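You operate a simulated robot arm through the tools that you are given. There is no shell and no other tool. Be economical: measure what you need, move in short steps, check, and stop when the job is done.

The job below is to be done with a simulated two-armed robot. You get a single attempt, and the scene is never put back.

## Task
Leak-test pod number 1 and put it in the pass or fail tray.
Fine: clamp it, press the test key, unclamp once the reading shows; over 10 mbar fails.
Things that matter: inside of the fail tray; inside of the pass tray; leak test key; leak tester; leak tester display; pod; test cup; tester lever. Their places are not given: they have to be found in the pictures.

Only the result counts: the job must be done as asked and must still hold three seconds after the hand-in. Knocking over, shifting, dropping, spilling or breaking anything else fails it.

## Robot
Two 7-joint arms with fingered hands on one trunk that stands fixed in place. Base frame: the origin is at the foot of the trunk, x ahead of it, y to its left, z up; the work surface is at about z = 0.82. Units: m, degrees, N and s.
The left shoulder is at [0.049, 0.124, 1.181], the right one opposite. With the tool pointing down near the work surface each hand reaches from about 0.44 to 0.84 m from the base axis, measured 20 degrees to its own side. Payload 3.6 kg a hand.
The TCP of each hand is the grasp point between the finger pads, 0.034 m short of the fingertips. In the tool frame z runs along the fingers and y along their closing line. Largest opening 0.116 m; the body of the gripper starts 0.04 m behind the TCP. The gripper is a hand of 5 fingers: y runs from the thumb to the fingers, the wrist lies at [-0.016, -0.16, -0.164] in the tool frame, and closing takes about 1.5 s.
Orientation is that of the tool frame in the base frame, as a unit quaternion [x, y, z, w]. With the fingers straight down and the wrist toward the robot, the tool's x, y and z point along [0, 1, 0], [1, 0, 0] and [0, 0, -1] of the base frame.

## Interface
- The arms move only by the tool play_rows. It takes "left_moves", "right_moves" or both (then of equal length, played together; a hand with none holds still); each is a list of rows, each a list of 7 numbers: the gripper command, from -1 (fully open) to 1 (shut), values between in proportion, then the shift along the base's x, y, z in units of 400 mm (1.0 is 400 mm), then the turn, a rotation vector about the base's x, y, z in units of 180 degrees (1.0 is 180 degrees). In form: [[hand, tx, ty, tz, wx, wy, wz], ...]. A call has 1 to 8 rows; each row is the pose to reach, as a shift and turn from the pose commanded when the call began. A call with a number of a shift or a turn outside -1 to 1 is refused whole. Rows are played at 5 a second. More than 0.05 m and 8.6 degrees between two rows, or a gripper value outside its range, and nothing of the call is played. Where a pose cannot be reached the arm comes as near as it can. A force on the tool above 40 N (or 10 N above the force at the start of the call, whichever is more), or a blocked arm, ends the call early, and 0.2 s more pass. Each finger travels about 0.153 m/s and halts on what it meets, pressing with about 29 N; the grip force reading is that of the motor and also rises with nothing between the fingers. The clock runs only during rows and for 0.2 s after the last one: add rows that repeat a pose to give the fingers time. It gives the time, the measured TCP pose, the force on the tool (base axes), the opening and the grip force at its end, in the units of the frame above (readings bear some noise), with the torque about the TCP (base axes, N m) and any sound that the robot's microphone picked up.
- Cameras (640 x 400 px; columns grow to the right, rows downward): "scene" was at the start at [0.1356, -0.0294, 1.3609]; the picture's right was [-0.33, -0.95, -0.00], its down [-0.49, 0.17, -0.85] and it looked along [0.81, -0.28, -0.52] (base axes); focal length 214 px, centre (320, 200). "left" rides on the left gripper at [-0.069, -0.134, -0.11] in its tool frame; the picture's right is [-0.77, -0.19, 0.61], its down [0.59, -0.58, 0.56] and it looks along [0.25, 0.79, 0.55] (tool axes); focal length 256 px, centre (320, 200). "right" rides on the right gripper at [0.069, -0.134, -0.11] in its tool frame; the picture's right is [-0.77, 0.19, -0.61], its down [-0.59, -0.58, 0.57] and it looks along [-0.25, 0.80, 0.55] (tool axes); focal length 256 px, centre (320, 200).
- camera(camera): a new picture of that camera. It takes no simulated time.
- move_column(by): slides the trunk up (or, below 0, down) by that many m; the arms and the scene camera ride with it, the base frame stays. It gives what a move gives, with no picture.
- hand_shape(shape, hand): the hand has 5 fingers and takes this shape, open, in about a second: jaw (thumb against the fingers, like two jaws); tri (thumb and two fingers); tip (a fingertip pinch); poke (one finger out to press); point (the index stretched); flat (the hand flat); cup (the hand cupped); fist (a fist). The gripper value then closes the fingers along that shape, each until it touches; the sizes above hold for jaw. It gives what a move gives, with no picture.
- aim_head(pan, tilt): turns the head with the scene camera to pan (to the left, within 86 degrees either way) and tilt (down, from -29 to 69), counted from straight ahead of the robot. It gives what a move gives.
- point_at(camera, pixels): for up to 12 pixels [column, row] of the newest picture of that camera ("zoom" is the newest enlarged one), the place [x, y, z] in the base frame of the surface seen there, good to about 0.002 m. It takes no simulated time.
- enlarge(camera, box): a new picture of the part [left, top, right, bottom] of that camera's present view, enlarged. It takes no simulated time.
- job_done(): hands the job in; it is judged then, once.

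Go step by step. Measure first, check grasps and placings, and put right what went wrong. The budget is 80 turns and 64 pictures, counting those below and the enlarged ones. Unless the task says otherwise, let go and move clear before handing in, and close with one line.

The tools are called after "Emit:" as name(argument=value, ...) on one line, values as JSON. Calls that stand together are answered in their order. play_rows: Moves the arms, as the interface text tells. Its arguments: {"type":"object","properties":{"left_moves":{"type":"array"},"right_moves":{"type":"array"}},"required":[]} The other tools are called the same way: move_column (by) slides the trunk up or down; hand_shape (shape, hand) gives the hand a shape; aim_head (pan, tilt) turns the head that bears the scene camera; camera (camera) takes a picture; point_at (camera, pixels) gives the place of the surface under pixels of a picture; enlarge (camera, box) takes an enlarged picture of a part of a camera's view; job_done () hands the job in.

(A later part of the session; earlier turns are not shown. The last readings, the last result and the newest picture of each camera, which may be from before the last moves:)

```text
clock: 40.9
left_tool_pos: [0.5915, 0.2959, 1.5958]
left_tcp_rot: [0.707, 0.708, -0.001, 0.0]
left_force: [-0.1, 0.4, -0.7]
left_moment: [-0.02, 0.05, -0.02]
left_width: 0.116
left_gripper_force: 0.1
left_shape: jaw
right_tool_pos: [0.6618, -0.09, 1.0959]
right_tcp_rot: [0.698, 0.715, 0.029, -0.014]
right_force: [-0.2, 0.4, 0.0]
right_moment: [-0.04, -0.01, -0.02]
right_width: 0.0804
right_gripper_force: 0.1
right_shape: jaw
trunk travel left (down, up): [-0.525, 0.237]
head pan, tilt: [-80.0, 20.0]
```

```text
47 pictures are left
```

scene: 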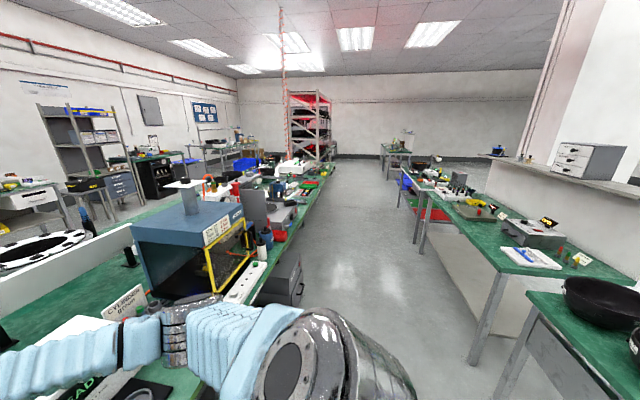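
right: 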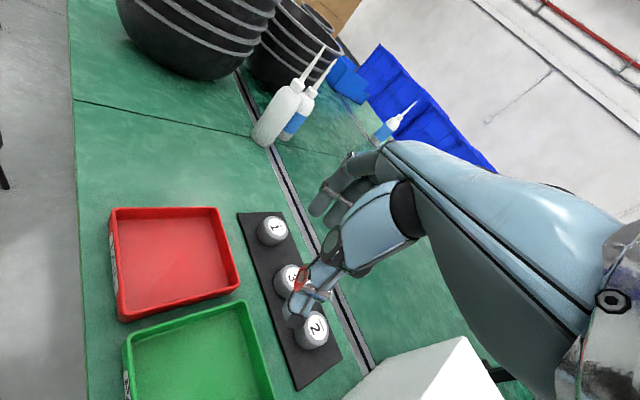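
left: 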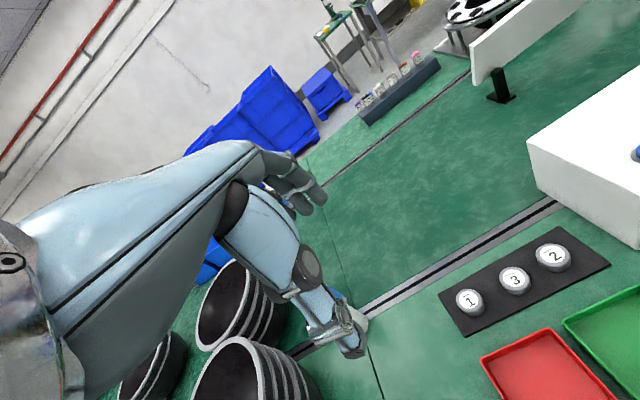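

The low-elbow posture works: the hand is at (0.662, −0.090, 1.096) with no reach complaint. I'll check how far the arm is above the tester and go over pod 1, squaring up the small tilt.

Emit:
point_at(camera="scene", pixels=[[180, 335], [140, 345], [60, 365], [230, 340], [300, 340], [175, 365]])

Emit:
play_rows(right_moves=[[-0.38, 0.02, 0.1, 0, -0.0194, 0.0068, -0.0077], [-0.38, 0.04, 0.2, 0, -0.0194, 0.0068, -0.0077], [-0.38, 0.078, 0.32, 0, -0.0194, 0.0068, -0.0077], [-0.38, 0.078, 0.32, -0.05, -0.0194, 0.0068, -0.0077], [-0.38, 0.078, 0.32, -0.1, -0.0194, 0.0068, -0.0077]])

Emit:
aim_head(pan=-19, tilt=45)

Emit:
camera(camera="scene")

Emit:
camera(camera="right")

```text
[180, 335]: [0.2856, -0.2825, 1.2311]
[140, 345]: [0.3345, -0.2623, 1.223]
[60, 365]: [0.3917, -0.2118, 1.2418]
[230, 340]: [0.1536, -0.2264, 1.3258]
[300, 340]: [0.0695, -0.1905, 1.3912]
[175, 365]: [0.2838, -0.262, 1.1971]
```

```text
refused: row 3 steps farther than a row can; nothing moved
```

```text
clock: 42.2
left_tool_pos: [0.5917, 0.2922, 1.5973]
left_tcp_rot: [0.707, 0.707, -0.001, 0.001]
left_force: [-0.1, -0.1, -0.3]
left_moment: [0.0, -0.03, 0.01]
left_width: 0.116
left_gripper_force: 0.0
left_shape: jaw
right_tool_pos: [0.6603, -0.0938, 1.0984]
right_tcp_rot: [0.698, 0.715, 0.03, -0.014]
right_force: [0.3, 0.1, 0.1]
right_moment: [0.02, -0.02, 0.0]
right_width: 0.0803
right_gripper_force: 0.0
right_shape: jaw
trunk travel left (down, up): [-0.525, 0.237]
head pan, tilt: [-19.0, 45.0]
```

```text
46 pictures are left
```

scene: 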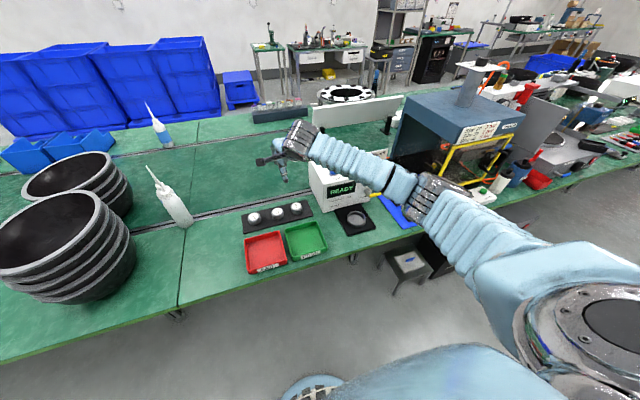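

```text
45 pictures are left
```

right: 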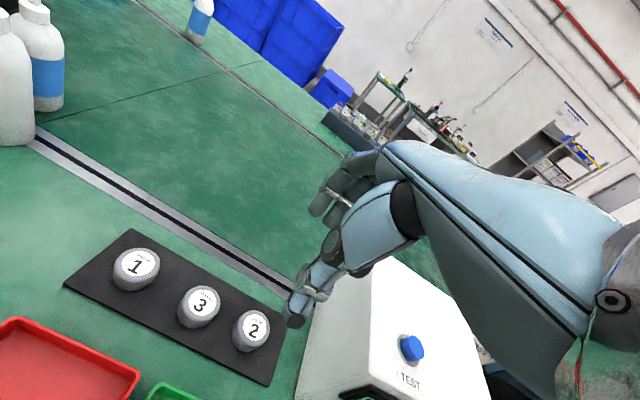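

That row was one step too long, so I'll shorten it. The arm is well above the tester (about z 1.2). I'll also measure pod 1's rim from this right-hand view.

Emit:
enlarge(camera="right", box=[96, 235, 176, 305])

Emit:
play_rows(right_moves=[[-0.38, 0.02, 0.1, 0, -0.0194, 0.0068, -0.0077], [-0.38, 0.04, 0.2, 0, -0.0194, 0.0068, -0.0077], [-0.38, 0.078, 0.29, 0, -0.0194, 0.0068, -0.0077], [-0.38, 0.078, 0.32, -0.08, -0.0194, 0.0068, -0.0077], [-0.38, 0.078, 0.32, -0.19, -0.0194, 0.0068, -0.0077], [-0.38, 0.078, 0.32, -0.29, -0.0194, 0.0068, -0.0077], [-0.38, 0.078, 0.32, -0.29, -0.0194, 0.0068, -0.0077]])

```text
5.71 times, centred on (136, 270) of right
```

zoom: 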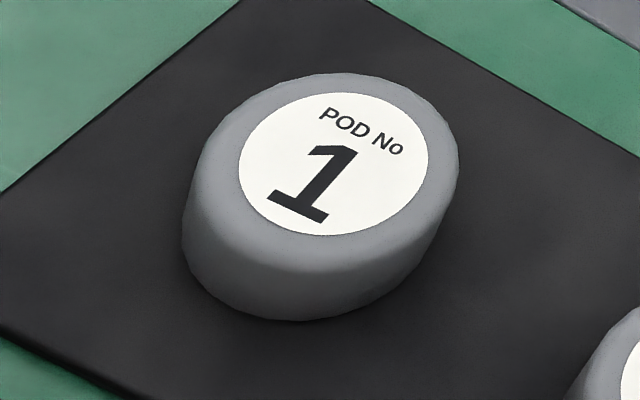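

```text
clock: 43.8
left_tool_pos: [0.5919, 0.2929, 1.5974]
left_tcp_rot: [0.707, 0.707, -0.001, 0.0]
left_force: [-0.7, -0.5, -0.1]
left_moment: [0.0, 0.01, 0.01]
left_width: 0.1159
left_gripper_force: 0.0
left_shape: jaw
right_tool_pos: [0.6908, 0.035, 0.9789]
right_tcp_rot: [0.707, 0.707, 0.001, 0.0]
right_force: [0.7, 0.5, 0.2]
right_moment: [0.04, 0.0, 0.05]
right_width: 0.0802
right_gripper_force: 0.0
right_shape: jaw
trunk travel left (down, up): [-0.525, 0.237]
head pan, tilt: [-19.0, 45.0]
```

The hand is over pod 1 at z 0.979. I'll read the pod's rim from that enlargement and take a view of the fingers.

Emit:
point_at(camera="zoom", pixels=[[242, 165], [426, 160], [340, 95], [325, 233], [333, 163], [210, 170], [452, 160], [340, 80], [315, 262], [300, 318], [185, 230]])

Emit:
enlarge(camera="scene", box=[220, 120, 340, 240])

Emit:
camera(camera="right")

```text
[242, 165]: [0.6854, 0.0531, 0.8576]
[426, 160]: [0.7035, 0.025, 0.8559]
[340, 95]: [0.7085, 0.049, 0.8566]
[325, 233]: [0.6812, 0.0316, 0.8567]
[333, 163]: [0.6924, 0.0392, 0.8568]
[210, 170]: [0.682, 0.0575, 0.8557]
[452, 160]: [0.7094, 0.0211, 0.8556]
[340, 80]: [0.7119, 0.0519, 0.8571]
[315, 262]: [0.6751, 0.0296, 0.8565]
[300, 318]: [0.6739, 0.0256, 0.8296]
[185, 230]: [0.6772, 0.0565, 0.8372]
```

```text
3.33 times, centred on (280, 180) of scene
```

zoom: 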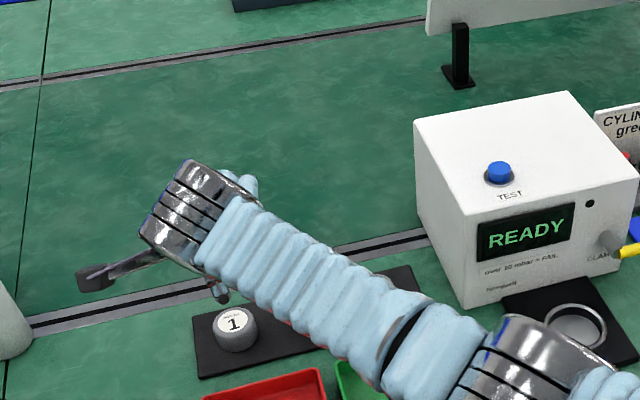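

```text
42 pictures are left
```

right: 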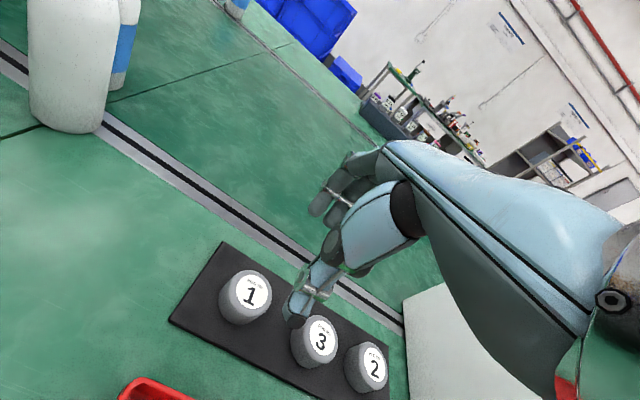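

Pod 1's centre is (0.6925, 0.0395), radius about 0.024. I'll descend so the fingertips stop at about z 0.843, gripping only the upper half so the pod can later sit in the cup.

Emit:
play_rows(right_moves=[[-0.38, 0.004, 0.011, -0.1, 0, 0, 0], [-0.38, 0.004, 0.011, -0.18, 0, 0, 0], [-0.38, 0.004, 0.011, -0.23, 0, 0, 0], [-0.38, 0.004, 0.011, -0.254, 0, 0, 0], [-0.38, 0.004, 0.011, -0.254, 0, 0, 0]])

Emit:
camera(camera="right")

Emit:
enlarge(camera="scene", box=[230, 150, 330, 250])

Emit:
camera(camera="left")

```text
clock: 45.0
left_tool_pos: [0.5914, 0.2932, 1.5972]
left_tcp_rot: [0.707, 0.707, -0.001, -0.001]
left_force: [0.0, -2.0, -0.4]
left_moment: [-0.01, 0.0, -0.01]
left_width: 0.116
left_gripper_force: 0.0
left_shape: jaw
right_tool_pos: [0.6842, 0.0371, 0.8796]
right_tcp_rot: [0.707, 0.707, 0.0, 0.0]
right_force: [-0.4, -0.1, 0.6]
right_moment: [0.0, 0.0, -0.02]
right_width: 0.0801
right_gripper_force: 0.2
right_shape: jaw
right hand out of reach, approached as far as the arm can: row 3, 4, 5
trunk travel left (down, up): [-0.525, 0.237]
head pan, tilt: [-19.0, 45.0]
```

```text
41 pictures are left
```

right: 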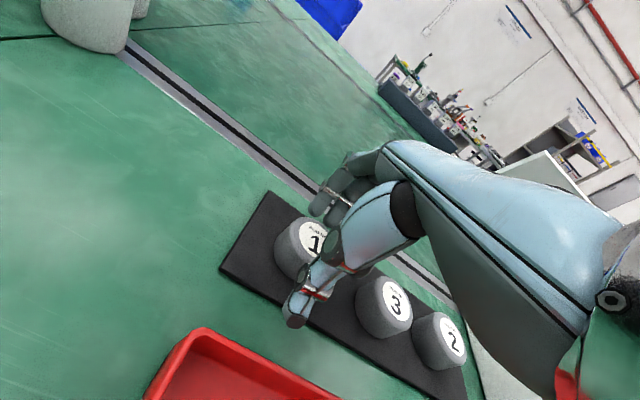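

```text
4.00 times, centred on (280, 200) of scene
```

zoom: 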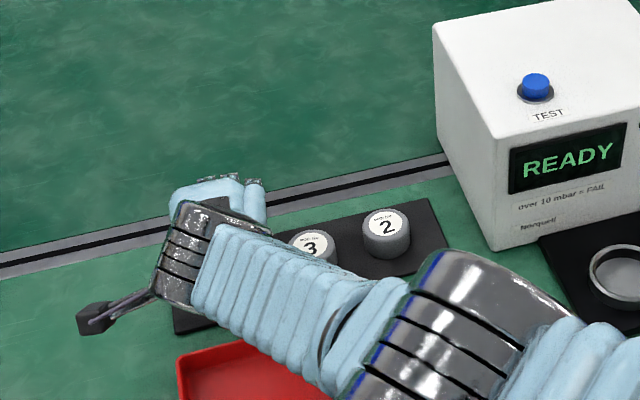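

```text
39 pictures are left
```

left: 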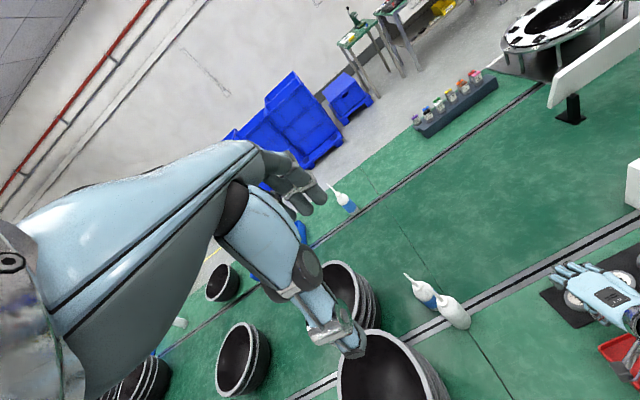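

The hand stops 8 mm short in x (0.684) because the arm is at full stretch from the raised shoulder. I'll raise the hand, lower the trunk 0.1 m and come back down centred.

Emit:
play_rows(right_moves=[[-0.38, 0.0, 0.0, 0.1, 0, 0, 0], [-0.38, 0.0, 0.0, 0.2, 0, 0, 0], [-0.38, 0.0, 0.0, 0.3, 0, 0, 0], [-0.38, 0.0, 0.0, 0.35, 0, 0, 0]])

Emit:
move_column(by=-0.1)

```text
clock: 46.0
left_tool_pos: [0.5911, 0.2945, 1.5978]
left_tcp_rot: [0.708, 0.707, 0.0, 0.0]
left_force: [-0.3, -0.8, 0.0]
left_moment: [0.01, 0.04, -0.02]
left_width: 0.1157
left_gripper_force: 0.0
left_shape: jaw
right_tool_pos: [0.6839, 0.0363, 1.0204]
right_tcp_rot: [0.707, 0.707, 0.001, 0.0]
right_force: [-0.3, 0.8, 0.3]
right_moment: [-0.01, 0.02, 0.01]
right_width: 0.0804
right_gripper_force: 0.1
right_shape: jaw
trunk travel left (down, up): [-0.525, 0.237]
head pan, tilt: [-19.0, 45.0]
```

```text
clock: 47.3
left_tool_pos: [0.5903, 0.2932, 1.4981]
left_tcp_rot: [0.707, 0.707, 0.0, 0.0]
left_force: [0.4, -0.2, -0.2]
left_moment: [0.01, -0.05, -0.03]
left_width: 0.116
left_gripper_force: 0.1
left_shape: jaw
right_tool_pos: [0.684, 0.0381, 0.9213]
right_tcp_rot: [0.707, 0.707, 0.0, 0.002]
right_force: [-0.5, 0.6, -0.3]
right_moment: [0.02, -0.01, -0.02]
right_width: 0.0797
right_gripper_force: 0.2
right_shape: jaw
trunk travel left (down, up): [-0.425, 0.337]
head pan, tilt: [-19.0, 45.0]
```

Hand at (0.684, 0.037, 0.921). I'm descending with a +8.5 mm correction in x and about +2 mm in y.

Emit:
play_rows(right_moves=[[-0.38, 0.021, 0.006, 0, 0, 0, 0], [-0.38, 0.021, 0.006, -0.06, 0, 0, 0], [-0.38, 0.021, 0.006, -0.109, 0, 0, 0], [-0.38, 0.021, 0.006, -0.109, 0, 0, 0]])

```text
clock: 48.3
left_tool_pos: [0.5912, 0.2934, 1.4963]
left_tcp_rot: [0.707, 0.707, 0.0, 0.0]
left_force: [-0.5, -0.4, 0.3]
left_moment: [0.02, 0.0, -0.02]
left_width: 0.116
left_gripper_force: 0.0
left_shape: jaw
right_tool_pos: [0.694, 0.0409, 0.8771]
right_tcp_rot: [0.708, 0.707, 0.001, 0.001]
right_force: [1.0, -0.2, -1.5]
right_moment: [0.03, 0.01, 0.01]
right_width: 0.08
right_gripper_force: 0.1
right_shape: jaw
trunk travel left (down, up): [-0.425, 0.337]
head pan, tilt: [-19.0, 45.0]
```

The hand is centred at (0.694, 0.041, 0.877). Closing gently and holding.

Emit:
play_rows(right_moves=[[-0.2, 0, 0, 0, 0, 0, 0], [0, 0, 0, 0, 0, 0, 0], [0.2, 0, 0, 0, 0, 0, 0], [0.5, 0, 0, 0, 0, 0, 0], [1, 0, 0, 0, 0, 0, 0], [1, 0, 0, 0, 0, 0, 0], [1, 0, 0, 0, 0, 0, 0], [1, 0, 0, 0, 0, 0, 0]])

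Emit:
play_rows(right_moves=[[1, 0, 0, 0.02, 0, 0, 0], [1, 0, 0, 0.06, 0, 0, 0], [1, 0, 0, 0.12, 0, 0, 0], [1, 0, 0, 0.2, 0, 0, 0]])

Emit:
camera(camera="right")

```text
clock: 50.1
left_tool_pos: [0.5918, 0.2939, 1.4989]
left_tcp_rot: [0.707, 0.707, 0.0, 0.001]
left_force: [-0.1, 0.8, -0.1]
left_moment: [-0.01, -0.02, -0.02]
left_width: 0.1159
left_gripper_force: 0.0
left_shape: jaw
right_tool_pos: [0.6934, 0.0402, 0.8782]
right_tcp_rot: [0.707, 0.707, 0.001, -0.001]
right_force: [-1.0, 0.0, 1.5]
right_moment: [0.0, 0.04, -0.01]
right_width: 0.0407
right_gripper_force: 29.3
right_shape: jaw
trunk travel left (down, up): [-0.425, 0.337]
head pan, tilt: [-19.0, 45.0]
```

```text
clock: 51.1
left_tool_pos: [0.5912, 0.293, 1.4973]
left_tcp_rot: [0.707, 0.707, 0.0, -0.001]
left_force: [0.6, -0.8, -0.6]
left_moment: [0.0, -0.03, -0.02]
left_width: 0.116
left_gripper_force: 0.0
left_shape: jaw
right_tool_pos: [0.6927, 0.0398, 0.9565]
right_tcp_rot: [0.707, 0.707, 0.001, 0.0]
right_force: [-0.6, 0.1, -0.1]
right_moment: [0.03, 0.0, -0.03]
right_width: 0.0404
right_gripper_force: 28.8
right_shape: jaw
trunk travel left (down, up): [-0.425, 0.337]
head pan, tilt: [-19.0, 45.0]
```

```text
38 pictures are left
```

right: 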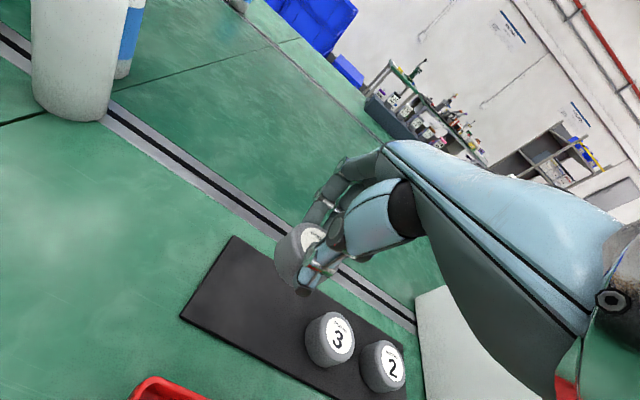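

Pod 1 is lifted and held at width 0.040. I'll look at how it sits in the fingers.

Emit:
enlarge(camera="right", box=[250, 190, 380, 310])

Emit:
point_at(camera="zoom", pixels=[[280, 220], [300, 200], [150, 300], [180, 400], [240, 200], [230, 350], [330, 215], [200, 250]])

Emit:
camera(camera="left")

```text
3.33 times, centred on (315, 250) of right
```

zoom: 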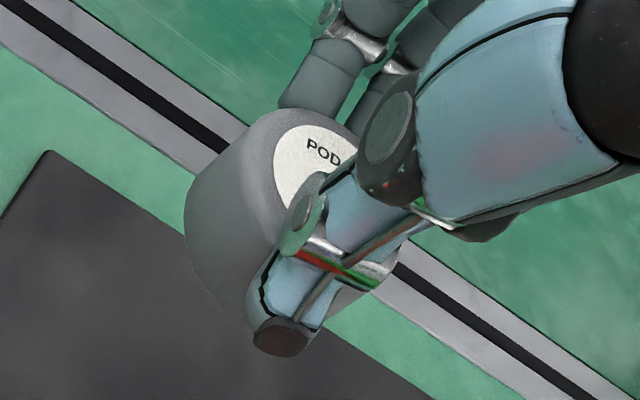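

```text
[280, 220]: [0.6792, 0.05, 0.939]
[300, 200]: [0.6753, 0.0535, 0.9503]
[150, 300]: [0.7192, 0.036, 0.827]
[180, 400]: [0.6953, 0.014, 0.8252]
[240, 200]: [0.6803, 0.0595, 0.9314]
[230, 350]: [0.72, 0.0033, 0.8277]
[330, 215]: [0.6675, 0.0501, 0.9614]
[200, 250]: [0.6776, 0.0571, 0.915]
```

```text
36 pictures are left
```

left: 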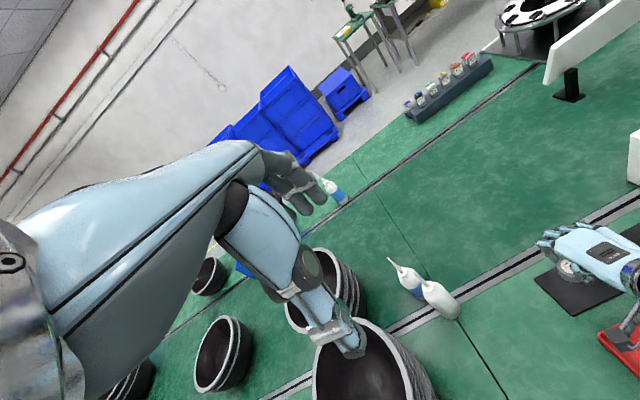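

I'll check the tilt of the pod's top with more points on the label.

Emit:
enlarge(camera="right", box=[270, 205, 335, 265])

Emit:
point_at(camera="zoom", pixels=[[300, 150], [340, 160], [280, 200], [270, 250], [330, 200], [300, 250], [220, 180], [240, 140], [200, 230], [220, 330], [380, 170]])

```text
6.67 times, centred on (302, 235) of right
```

zoom: 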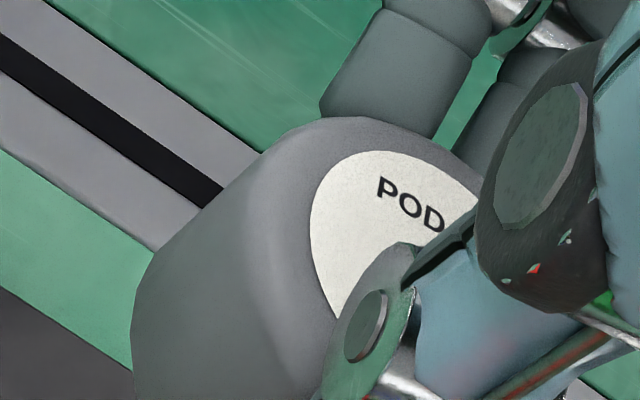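

```text
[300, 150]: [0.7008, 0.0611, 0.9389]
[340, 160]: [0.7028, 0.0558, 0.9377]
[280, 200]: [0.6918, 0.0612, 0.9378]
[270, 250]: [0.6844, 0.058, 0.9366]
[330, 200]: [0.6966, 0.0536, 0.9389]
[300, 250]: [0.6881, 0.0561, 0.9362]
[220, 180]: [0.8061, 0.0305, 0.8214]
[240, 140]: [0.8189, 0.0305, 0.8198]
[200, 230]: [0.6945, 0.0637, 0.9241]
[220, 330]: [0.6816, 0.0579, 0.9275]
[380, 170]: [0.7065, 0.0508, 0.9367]
```

The pod is level (top z ≈0.938, 19 mm below the TCP) and centred. Now I'll measure the cup rim precisely from the current head view.

Emit:
enlarge(camera="scene", box=[320, 180, 420, 250])

```text
5.71 times, centred on (370, 215) of scene
```

zoom: 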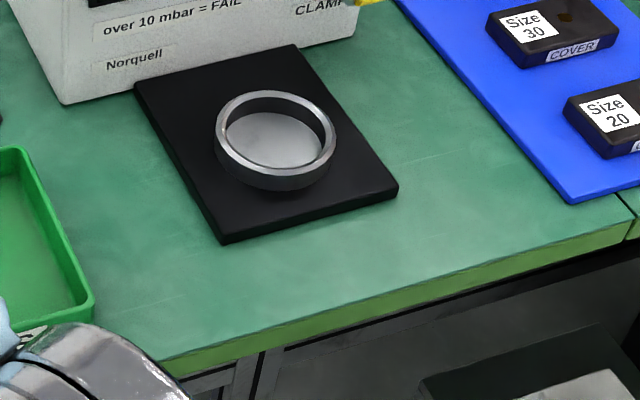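

Emit:
point_at(camera="zoom", pixels=[[221, 135], [330, 130], [273, 95], [280, 170], [235, 110], [240, 158], [318, 155], [315, 107], [275, 140], [290, 150], [250, 140], [60, 230]])

```text
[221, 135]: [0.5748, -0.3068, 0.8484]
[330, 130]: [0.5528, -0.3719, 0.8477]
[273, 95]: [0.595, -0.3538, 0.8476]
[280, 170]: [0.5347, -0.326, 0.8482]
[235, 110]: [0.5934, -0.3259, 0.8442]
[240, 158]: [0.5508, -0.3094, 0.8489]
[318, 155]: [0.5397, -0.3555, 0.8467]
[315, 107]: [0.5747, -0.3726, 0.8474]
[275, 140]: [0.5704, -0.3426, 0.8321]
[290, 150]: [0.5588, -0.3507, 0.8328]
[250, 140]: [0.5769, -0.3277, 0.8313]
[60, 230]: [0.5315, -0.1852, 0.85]
```

The cup centre is (0.564, −0.340), rim mid-radius 34 mm, floor z 0.832. I'll carry the pod back from the pods first, then across in front of the tester.

Emit:
play_rows(right_moves=[[1, -0.05, -0.02, 0.06, 0, 0, 0], [1, -0.13, -0.05, 0.11, 0, 0, 0], [1, -0.23, -0.1, 0.11, 0, 0, 0], [1, -0.33, -0.16, 0.11, 0, 0, 0], [1, -0.33, -0.27, 0.11, 0, 0, 0], [1, -0.33, -0.38, 0.11, 0, 0, 0], [1, -0.33, -0.49, 0.11, 0, 0, 0], [1, -0.33, -0.6, 0.11, 0, 0, 0.03]])

Emit:
play_rows(right_moves=[[1, 0, -0.1, 0, 0, 0, 0.02], [1, 0, -0.2, 0, 0, 0, 0.04], [1, 0.01, -0.3, 0, 0, 0, 0.053], [1, 0.01, -0.35, 0, 0, 0, 0.053], [1, 0.01, -0.35, 0, 0, 0, 0.053]])

Emit:
camera(camera="scene")

Emit:
camera(camera="right")

```text
clock: 52.9
left_tool_pos: [0.5926, 0.2901, 1.4974]
left_tcp_rot: [0.707, 0.707, 0.001, -0.001]
left_force: [0.5, -0.1, 0.3]
left_moment: [0.03, 0.02, -0.01]
left_width: 0.116
left_gripper_force: 0.1
left_shape: jaw
right_tool_pos: [0.5605, -0.2024, 1.0004]
right_tcp_rot: [0.673, 0.74, 0.001, -0.001]
right_force: [-0.5, -0.7, -0.4]
right_moment: [0.05, 0.01, 0.02]
right_width: 0.0406
right_gripper_force: 28.7
right_shape: jaw
trunk travel left (down, up): [-0.425, 0.337]
head pan, tilt: [-19.0, 45.0]
```

```text
clock: 54.1
left_tool_pos: [0.5907, 0.2928, 1.4973]
left_tcp_rot: [0.707, 0.707, 0.0, -0.001]
left_force: [0.5, -0.6, 0.1]
left_moment: [0.03, 0.03, 0.02]
left_width: 0.1158
left_gripper_force: 0.0
left_shape: jaw
right_tool_pos: [0.5645, -0.3396, 1.0024]
right_tcp_rot: [0.609, 0.793, 0.0, -0.001]
right_force: [0.8, 0.2, -1.1]
right_moment: [0.01, 0.01, 0.0]
right_width: 0.0404
right_gripper_force: 28.5
right_shape: jaw
trunk travel left (down, up): [-0.425, 0.337]
head pan, tilt: [-19.0, 45.0]
```

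```text
33 pictures are left
```

scene: 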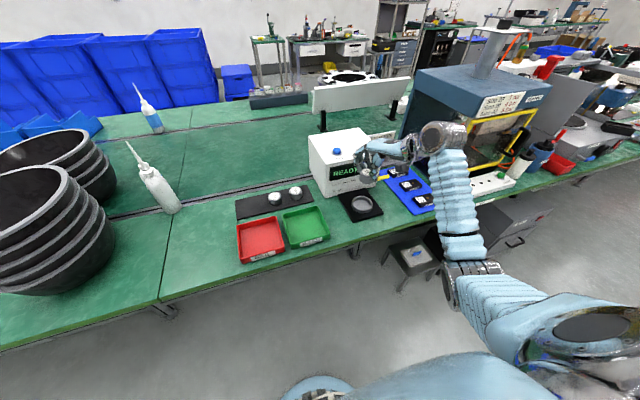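

```text
32 pictures are left
```

right: 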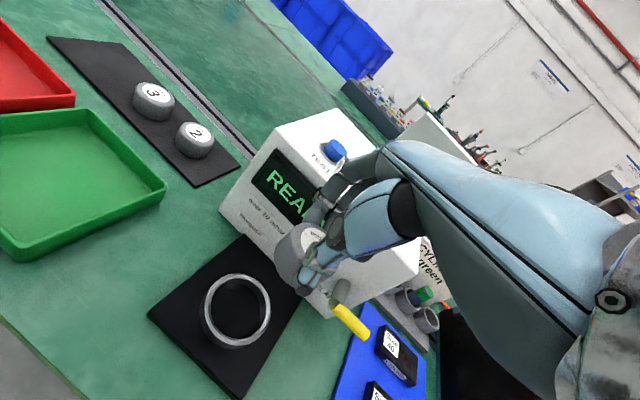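

The hand is above the cup at (0.5645, −0.3396, 1.002). I'll check clearances and the pod's position before lowering.

Emit:
enlarge(camera="right", box=[250, 170, 370, 310])

Emit:
enlarge(camera="scene", box=[310, 110, 430, 230])

```text
2.86 times, centred on (310, 240) of right
```

zoom: 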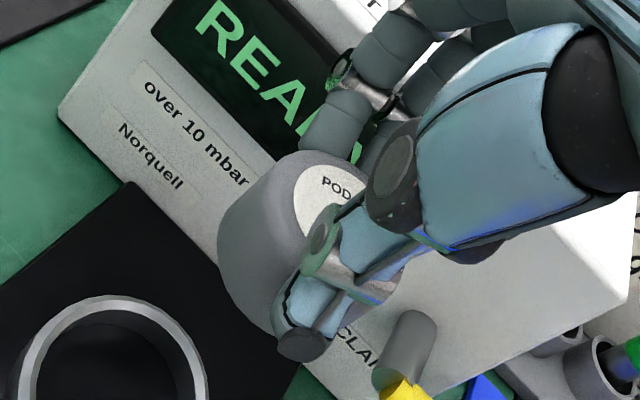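

```text
3.33 times, centred on (370, 170) of scene
```

zoom: 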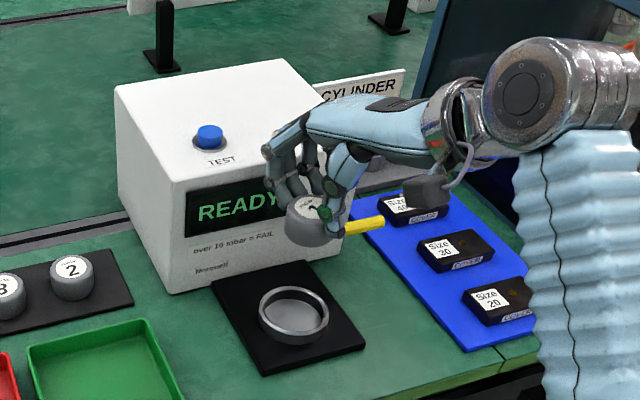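

Emit:
point_at(camera="zoom", pixels=[[290, 208], [302, 212], [310, 218], [290, 225], [315, 240], [268, 155], [272, 175], [305, 120], [290, 140], [302, 200], [345, 230]])

```text
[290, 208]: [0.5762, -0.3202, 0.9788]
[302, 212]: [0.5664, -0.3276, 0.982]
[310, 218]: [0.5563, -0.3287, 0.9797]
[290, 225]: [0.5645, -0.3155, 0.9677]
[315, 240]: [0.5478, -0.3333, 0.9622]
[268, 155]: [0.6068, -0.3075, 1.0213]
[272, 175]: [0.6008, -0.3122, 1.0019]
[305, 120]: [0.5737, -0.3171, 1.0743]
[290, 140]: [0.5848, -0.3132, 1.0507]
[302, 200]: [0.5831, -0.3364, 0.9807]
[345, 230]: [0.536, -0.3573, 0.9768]
```

Fingers' front is at x 0.607, clear of the tester face at 0.652, and the pod is centred within a few mm. I'm lowering to just above the cup.

Emit:
play_rows(right_moves=[[1, 0, 0, -0.1, 0, 0, 0], [1, 0, 0, -0.18, 0, 0, 0], [1, 0, 0, -0.23, 0, 0, 0], [1, 0, 0, -0.245, 0, 0, 0], [1, 0, 0, -0.245, 0, 0, 0]])

Emit:
enlarge(camera="scene", box=[320, 150, 400, 230])

Emit:
enlarge(camera="right", box=[220, 170, 370, 330])

```text
clock: 55.3
left_tool_pos: [0.5909, 0.2938, 1.4969]
left_tcp_rot: [0.707, 0.707, 0.0, 0.0]
left_force: [-0.7, 0.5, -0.4]
left_moment: [-0.04, -0.02, 0.0]
left_width: 0.116
left_gripper_force: 0.0
left_shape: jaw
right_tool_pos: [0.5643, -0.3394, 0.9021]
right_tcp_rot: [0.609, 0.793, 0.0, 0.0]
right_force: [0.3, 0.4, -1.4]
right_moment: [0.01, -0.03, 0.02]
right_width: 0.0406
right_gripper_force: 29.4
right_shape: jaw
trunk travel left (down, up): [-0.425, 0.337]
head pan, tilt: [-19.0, 45.0]
```

```text
5.00 times, centred on (360, 190) of scene
```

zoom: 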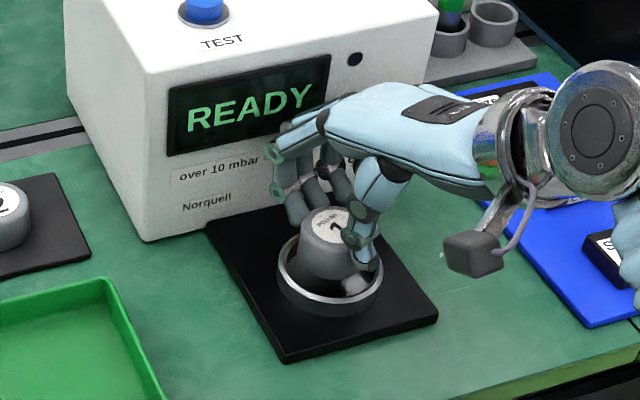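

```text
2.50 times, centred on (295, 250) of right
```

zoom: 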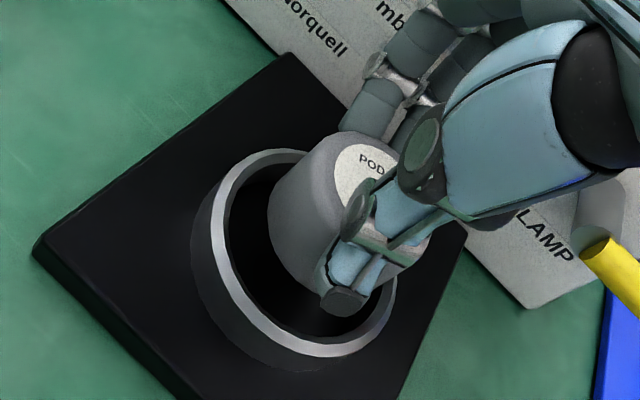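

The pod is over the ring's middle and clear of the rim. Lowering the last 17–18 mm.

Emit:
play_rows(right_moves=[[1, 0, 0, -0.015, 0, 0, 0], [1, 0, 0, -0.03, 0, 0, 0], [1, 0, 0, -0.04, 0, 0, 0], [1, 0, 0, -0.045, 0, 0, 0], [1, 0, 0, -0.045, 0, 0, 0]])

Emit:
enlarge(camera="scene", box=[320, 150, 400, 230])

```text
clock: 56.5
left_tool_pos: [0.5917, 0.2933, 1.4977]
left_tcp_rot: [0.707, 0.707, 0.0, 0.0]
left_force: [-0.7, -0.6, 0.1]
left_moment: [0.02, 0.01, -0.03]
left_width: 0.1159
left_gripper_force: 0.1
left_shape: jaw
right_tool_pos: [0.5643, -0.3411, 0.8854]
right_tcp_rot: [0.61, 0.793, 0.001, 0.0]
right_force: [0.2, 0.1, -0.6]
right_moment: [0.0, 0.0, -0.03]
right_width: 0.0405
right_gripper_force: 28.9
right_shape: jaw
trunk travel left (down, up): [-0.425, 0.337]
head pan, tilt: [-19.0, 45.0]
```

```text
5.00 times, centred on (360, 190) of scene
```

zoom: 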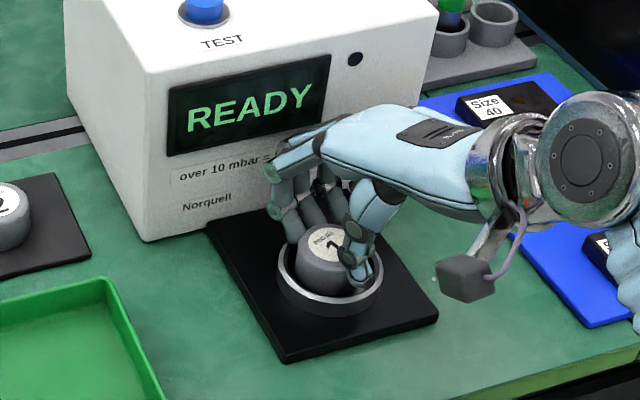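

The pod is down in the cup with no side force. Releasing gently, then rising.

Emit:
play_rows(right_moves=[[1, 0, 0, -0.002, 0, 0, 0], [0.5, 0, 0, -0.002, 0, 0, 0], [0.2, 0, 0, -0.002, 0, 0, 0], [0, 0, 0, -0.002, 0, 0, 0], [-0.2, 0, 0, -0.002, 0, 0, 0], [-0.38, 0, 0, -0.002, 0, 0, 0], [-0.38, 0, 0, -0.002, 0, 0, 0]])

Emit:
play_rows(right_moves=[[-0.38, 0, 0, 0.03, 0, 0, 0], [-0.38, 0, 0, 0.1, 0, 0, 0], [-0.38, 0, 0, 0.2, 0, 0, 0], [-0.38, 0, 0, 0.3, 0, 0, 0], [-0.38, 0, 0, 0.4, 0, 0, 0]])

Emit:
enlarge(camera="scene", box=[310, 130, 430, 230])

```text
clock: 58.1
left_tool_pos: [0.5916, 0.2927, 1.4974]
left_tcp_rot: [0.707, 0.707, 0.0, 0.0]
left_force: [-0.4, 0.2, 0.0]
left_moment: [-0.01, 0.02, -0.01]
left_width: 0.1159
left_gripper_force: 0.0
left_shape: jaw
right_tool_pos: [0.5643, -0.3404, 0.8829]
right_tcp_rot: [0.609, 0.793, 0.0, -0.001]
right_force: [0.7, 0.2, -0.6]
right_moment: [0.01, -0.02, -0.02]
right_width: 0.0795
right_gripper_force: 0.1
right_shape: jaw
trunk travel left (down, up): [-0.425, 0.337]
head pan, tilt: [-19.0, 45.0]
```

```text
clock: 59.3
left_tool_pos: [0.5907, 0.2941, 1.4977]
left_tcp_rot: [0.708, 0.706, 0.001, 0.0]
left_force: [0.6, 0.4, 0.8]
left_moment: [-0.01, 0.0, -0.03]
left_width: 0.1159
left_gripper_force: 0.0
left_shape: jaw
right_tool_pos: [0.5651, -0.3389, 1.0458]
right_tcp_rot: [0.609, 0.793, 0.002, 0.0]
right_force: [-0.1, 0.6, -0.4]
right_moment: [-0.03, 0.02, 0.03]
right_width: 0.0798
right_gripper_force: 0.1
right_shape: jaw
trunk travel left (down, up): [-0.425, 0.337]
head pan, tilt: [-19.0, 45.0]
```

```text
4.00 times, centred on (370, 180) of scene
```

zoom: 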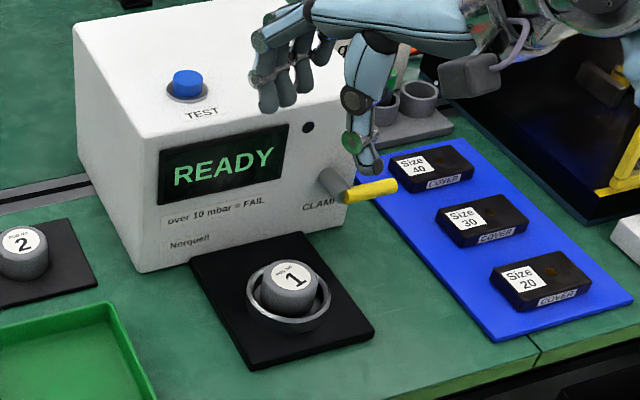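

Pod 1 sits in the cup, upright. Next is the lever. I'll use the one-finger poke shape and see where its tip is.

Emit:
hand_shape(hand="right", shape="poke")

Emit:
enlarge(camera="scene", box=[310, 110, 450, 230])

Emit:
camera(camera="right")

```text
clock: 60.2
left_tool_pos: [0.5902, 0.2923, 1.4973]
left_tcp_rot: [0.707, 0.707, 0.0, 0.0]
left_force: [0.5, -0.2, 0.7]
left_moment: [0.02, 0.0, 0.01]
left_width: 0.1157
left_gripper_force: 0.1
left_shape: jaw
right_tool_pos: [0.565, -0.3383, 1.0454]
right_tcp_rot: [0.609, 0.793, 0.001, 0.0]
right_force: [-0.9, -0.9, -0.6]
right_moment: [0.03, -0.01, -0.03]
right_width: 0.0
right_gripper_force: 0.0
right_shape: poke
trunk travel left (down, up): [-0.425, 0.337]
head pan, tilt: [-19.0, 45.0]
```

```text
3.33 times, centred on (380, 170) of scene
```

zoom: 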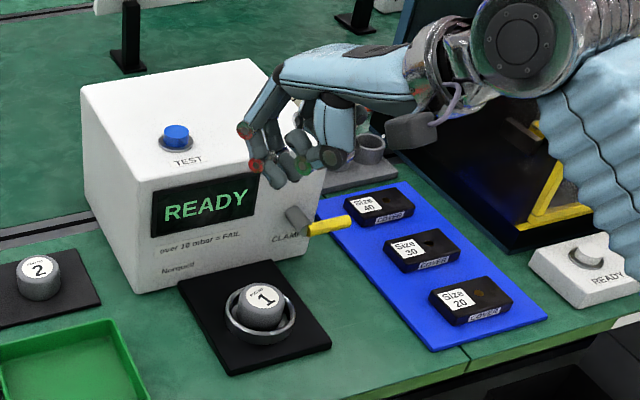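

```text
24 pictures are left
```

right: 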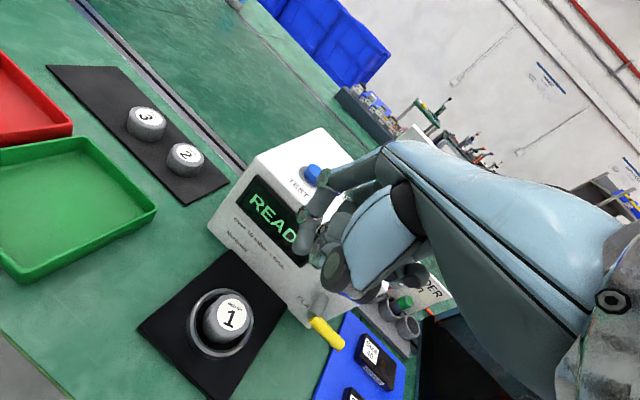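

I'll measure the finger ends: candidates near (262,172), (275,188) and (303,170) in the zoom. The newest picture of this camera is the zoom of the scene.

Emit:
point_at(camera="zoom", pixels=[[247, 130], [255, 165], [264, 180], [275, 187], [291, 180], [306, 178], [302, 165], [330, 157], [325, 120]])

Emit:
enlarge(camera="right", box=[270, 130, 430, 320])

```text
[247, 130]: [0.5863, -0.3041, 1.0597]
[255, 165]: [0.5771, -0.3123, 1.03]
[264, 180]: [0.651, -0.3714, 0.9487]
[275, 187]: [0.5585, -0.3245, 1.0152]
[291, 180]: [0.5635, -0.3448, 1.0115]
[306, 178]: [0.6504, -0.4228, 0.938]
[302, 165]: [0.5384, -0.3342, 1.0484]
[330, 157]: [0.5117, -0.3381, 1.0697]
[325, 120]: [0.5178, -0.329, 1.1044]
```

```text
2.11 times, centred on (350, 225) of right
```

zoom: 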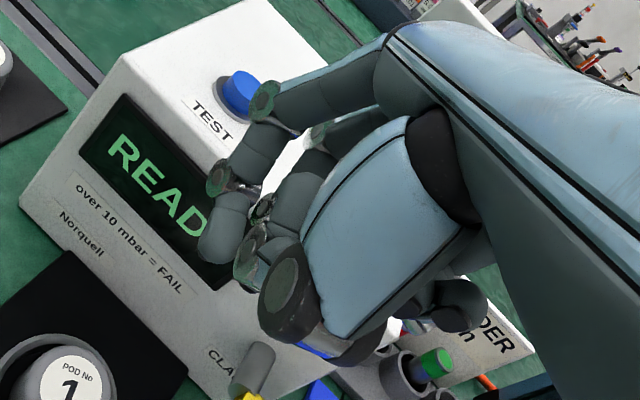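

In poke shape the tip is straight below the TCP, about 34 mm down. I'll bring it above the outer end of the yellow handle at (0.612, −0.447).

Emit:
play_rows(right_moves=[[-1, 0, -0.1, 0, 0, 0, 0], [-1, 0, -0.2, 0, 0, 0, 0], [-1, 0.04, -0.272, -0.03, 0, 0, 0], [-1, 0.117, -0.272, -0.1, 0, 0, 0], [-1, 0.117, -0.272, -0.2, 0, 0, 0], [-1, 0.117, -0.272, -0.235, 0, 0, 0], [-1, 0.117, -0.272, -0.235, 0, 0, 0]])

Emit:
enlarge(camera="scene", box=[330, 130, 430, 220])

```text
clock: 61.5
left_tool_pos: [0.5867, 0.2916, 1.4993]
left_tcp_rot: [0.708, 0.707, 0.0, 0.001]
left_force: [1.2, -0.7, -0.6]
left_moment: [0.03, 0.06, 0.07]
left_width: 0.1158
left_gripper_force: 0.0
left_shape: jaw
right_tool_pos: [0.6107, -0.4489, 0.9812]
right_tcp_rot: [0.609, 0.793, 0.009, 0.009]
right_force: [-34.8, 6.3, 25.0]
right_moment: [0.04, -0.82, 0.3]
right_width: 0.0
right_gripper_force: 0.1
right_shape: poke
trunk travel left (down, up): [-0.425, 0.337]
head pan, tilt: [-19.0, 45.0]
stopped in row 6 (right hand): the force on the tool passed its limit at 43 N (the readings are from after the stop); the commanded pose is now the measured one
```

```text
4.44 times, centred on (380, 175) of scene
```

zoom: 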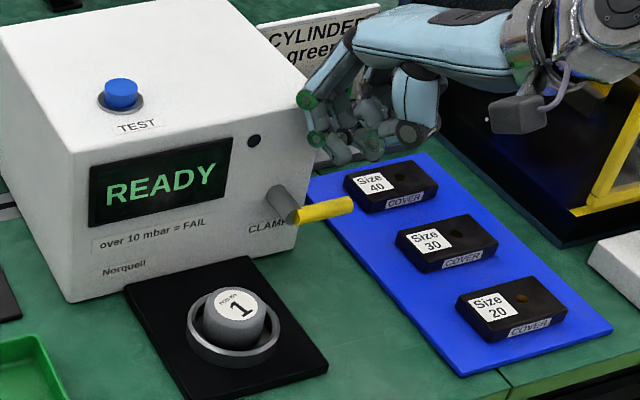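

The knuckles touched the tester's upper front edge (force −35 N in x), so I'm backing off at once. I'll tilt the fingers 40° forward so that the tip leads and the hand stays behind.

Emit:
play_rows(right_moves=[[-1, -0.08, -0.01, 0.04, 0, 0, 0], [-1, -0.18, -0.02, 0.1, 0, 0, 0], [-1, -0.18, -0.02, 0.1, 0.0115, -0.043, 0], [-1, -0.18, -0.02, 0.1, 0.023, -0.086, 0], [-1, -0.18, -0.02, 0.1, 0.0345, -0.129, 0], [-1, -0.18, -0.02, 0.1, 0.046, -0.172, 0], [-1, -0.18, -0.02, 0.1, 0.0575, -0.2147, 0], [-1, -0.18, -0.02, 0.1, 0.0575, -0.2147, 0]])

Emit:
enlarge(camera="scene", box=[310, 110, 450, 220])

```text
clock: 63.2
left_tool_pos: [0.5921, 0.2927, 1.497]
left_tcp_rot: [0.706, 0.708, -0.001, -0.001]
left_force: [0.1, -0.2, 0.4]
left_moment: [0.03, 0.01, -0.02]
left_width: 0.1158
left_gripper_force: 0.1
left_shape: jaw
right_tool_pos: [0.5418, -0.4578, 1.0172]
right_tcp_rot: [0.57, 0.743, 0.279, 0.214]
right_force: [-0.1, -0.5, -0.3]
right_moment: [0.0, -0.01, -0.04]
right_width: 0.0002
right_gripper_force: 0.1
right_shape: poke
trunk travel left (down, up): [-0.425, 0.337]
head pan, tilt: [-19.0, 45.0]
```

```text
3.64 times, centred on (380, 165) of scene
```

zoom: 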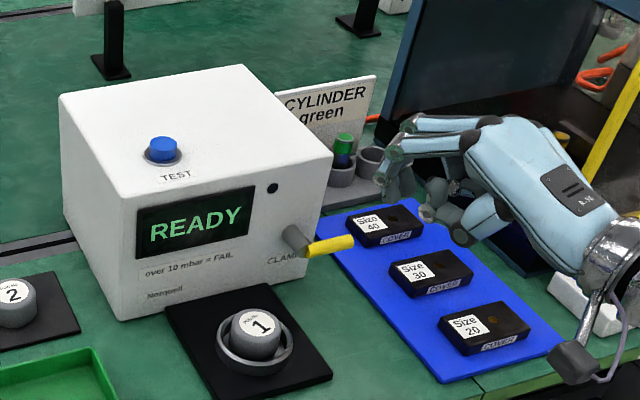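

The tester seems unmoved, but I'll verify with its key and pod positions, and find the fingertip.

Emit:
point_at(camera="zoom", pixels=[[162, 145], [258, 320], [332, 244], [345, 240], [385, 152], [380, 178], [383, 190], [393, 190], [407, 185], [410, 122], [428, 210], [295, 235]])

```text
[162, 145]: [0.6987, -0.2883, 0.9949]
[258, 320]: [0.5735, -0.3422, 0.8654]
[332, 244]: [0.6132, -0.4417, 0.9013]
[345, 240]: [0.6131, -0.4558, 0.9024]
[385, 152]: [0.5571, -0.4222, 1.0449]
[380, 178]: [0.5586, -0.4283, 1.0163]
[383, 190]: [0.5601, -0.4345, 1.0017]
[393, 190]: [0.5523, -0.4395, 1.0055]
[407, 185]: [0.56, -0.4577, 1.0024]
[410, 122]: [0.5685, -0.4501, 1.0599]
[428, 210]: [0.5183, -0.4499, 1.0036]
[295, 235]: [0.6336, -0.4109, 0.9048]
```

The key and pod are unmoved. The fingertips are at about (0.56, −0.435…−0.458, 1.00). I'll set them over the handle's outer end and press down gradually.

Emit:
play_rows(right_moves=[[-1, 0.06, -0.038, 0, 0, 0, 0], [-1, 0.133, -0.038, -0.05, 0, 0, 0], [-1, 0.133, -0.038, -0.14, 0, 0, 0], [-1, 0.133, -0.038, -0.18, 0, 0, 0], [-1, 0.133, -0.038, -0.205, 0, 0, 0], [-1, 0.133, -0.038, -0.23, 0, 0, 0], [-1, 0.133, -0.038, -0.255, 0, 0, 0]])

Emit:
enlarge(camera="scene", box=[310, 130, 430, 230])

```text
clock: 65.0
left_tool_pos: [0.5876, 0.2957, 1.4989]
left_tcp_rot: [0.706, 0.709, 0.0, 0.002]
left_force: [0.2, 1.1, -0.5]
left_moment: [-0.03, 0.02, 0.0]
left_width: 0.1158
left_gripper_force: 0.0
left_shape: jaw
right_tool_pos: [0.5975, -0.4734, 0.9295]
right_tcp_rot: [0.566, 0.739, 0.286, 0.225]
right_force: [-13.3, 1.8, 21.3]
right_moment: [0.37, 0.04, 0.16]
right_width: 0.0
right_gripper_force: 0.0
right_shape: poke
trunk travel left (down, up): [-0.425, 0.337]
head pan, tilt: [-19.0, 45.0]
stopped in row 7 (right hand): the force on the tool passed its limit at 41 N (the readings are from after the stop); the commanded pose is now the measured one
```

```text
4.00 times, centred on (370, 180) of scene
```

zoom: 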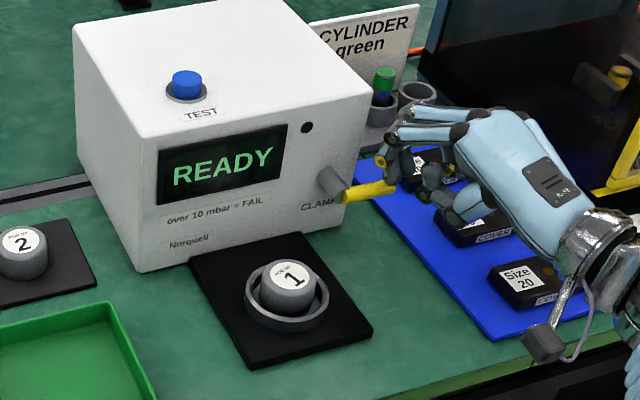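

The handle hardly moved before the force limit tripped at a 10 mm per row press. I'll try a slow press of 2 mm per row to tell damping from a wrong direction.

Emit:
play_rows(right_moves=[[-1, 0, 0, -0.005, 0, 0, 0], [-1, 0, 0, -0.01, 0, 0, 0], [-1, 0, 0, -0.015, 0, 0, 0], [-1, 0, 0, -0.02, 0, 0, 0], [-1, 0, 0, -0.025, 0, 0, 0], [-1, 0, 0, -0.03, 0, 0, 0], [-1, 0, 0, -0.035, 0, 0, 0], [-1, 0, 0, -0.04, 0, 0, 0]])

Emit:
point_at(camera="zoom", pixels=[[360, 191], [375, 189], [388, 187], [335, 180], [383, 165], [395, 205], [385, 180]])

```text
clock: 65.8
left_tool_pos: [0.5867, 0.2979, 1.4975]
left_tcp_rot: [0.706, 0.708, -0.002, 0.0]
left_force: [-0.7, 0.5, -0.6]
left_moment: [0.01, 0.04, -0.03]
left_width: 0.1158
left_gripper_force: 0.1
left_shape: jaw
right_tool_pos: [0.5988, -0.4747, 0.9312]
right_tcp_rot: [0.566, 0.737, 0.29, 0.23]
right_force: [-14.8, 1.2, 21.1]
right_moment: [0.44, 0.05, 0.3]
right_width: 0.0002
right_gripper_force: 0.1
right_shape: poke
trunk travel left (down, up): [-0.425, 0.337]
head pan, tilt: [-19.0, 45.0]
stopped in row 3 (right hand): the force on the tool passed its limit at 41 N (the readings are from after the stop); the commanded pose is now the measured one
```

```text
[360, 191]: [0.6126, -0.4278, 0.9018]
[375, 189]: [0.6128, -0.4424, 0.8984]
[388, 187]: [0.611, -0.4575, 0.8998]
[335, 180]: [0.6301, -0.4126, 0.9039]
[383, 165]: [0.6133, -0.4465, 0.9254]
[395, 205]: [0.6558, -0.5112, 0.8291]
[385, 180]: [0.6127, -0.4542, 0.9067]
```

The handle is solid downward (41 N within 4 mm), so it must turn the other way, up. I'll back off, switch to a fingertip pinch, grip the handle front-to-back and lift it around.

Emit:
play_rows(right_moves=[[-1, 0, 0, 0.03, 0, 0, 0], [-1, 0, 0, 0.1, 0, 0, 0], [-1, -0.06, 0, 0.18, 0, 0, 0], [-1, -0.12, 0.03, 0.18, 0, 0, 0]])

Emit:
hand_shape(hand="right", shape="tip")

Emit:
enlarge(camera="scene", box=[310, 110, 430, 210])

Emit:
camera(camera="right")

```text
clock: 66.8
left_tool_pos: [0.5898, 0.2957, 1.4977]
left_tcp_rot: [0.706, 0.708, 0.0, 0.001]
left_force: [-0.3, 0.8, -0.2]
left_moment: [0.0, 0.02, 0.02]
left_width: 0.1157
left_gripper_force: 0.1
left_shape: jaw
right_tool_pos: [0.5524, -0.4635, 0.9959]
right_tcp_rot: [0.567, 0.738, 0.287, 0.226]
right_force: [-0.6, -0.9, -0.5]
right_moment: [-0.01, 0.02, -0.03]
right_width: 0.0
right_gripper_force: 0.1
right_shape: poke
trunk travel left (down, up): [-0.425, 0.337]
head pan, tilt: [-19.0, 45.0]
```

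```text
clock: 67.7
left_tool_pos: [0.5909, 0.2944, 1.4966]
left_tcp_rot: [0.706, 0.708, 0.0, -0.001]
left_force: [-0.7, 1.3, -0.1]
left_moment: [-0.04, -0.02, 0.03]
left_width: 0.1159
left_gripper_force: 0.1
left_shape: jaw
right_tool_pos: [0.5523, -0.4637, 0.9958]
right_tcp_rot: [0.568, 0.738, 0.287, 0.225]
right_force: [0.1, 0.3, 0.1]
right_moment: [0.01, 0.05, -0.01]
right_width: 0.1159
right_gripper_force: 0.1
right_shape: tip
trunk travel left (down, up): [-0.425, 0.337]
head pan, tilt: [-19.0, 45.0]
```

```text
4.00 times, centred on (370, 160) of scene
```

zoom: 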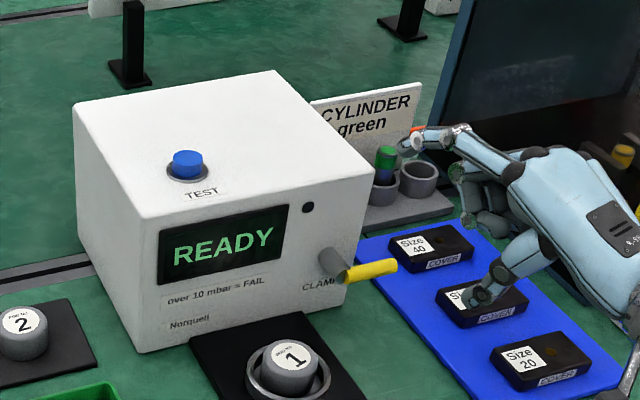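

```text
18 pictures are left
```

right: 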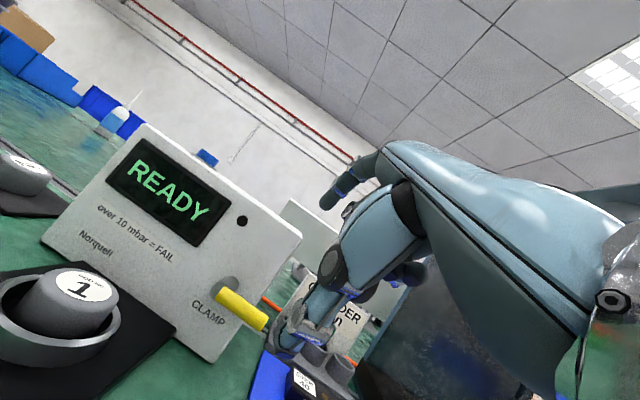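

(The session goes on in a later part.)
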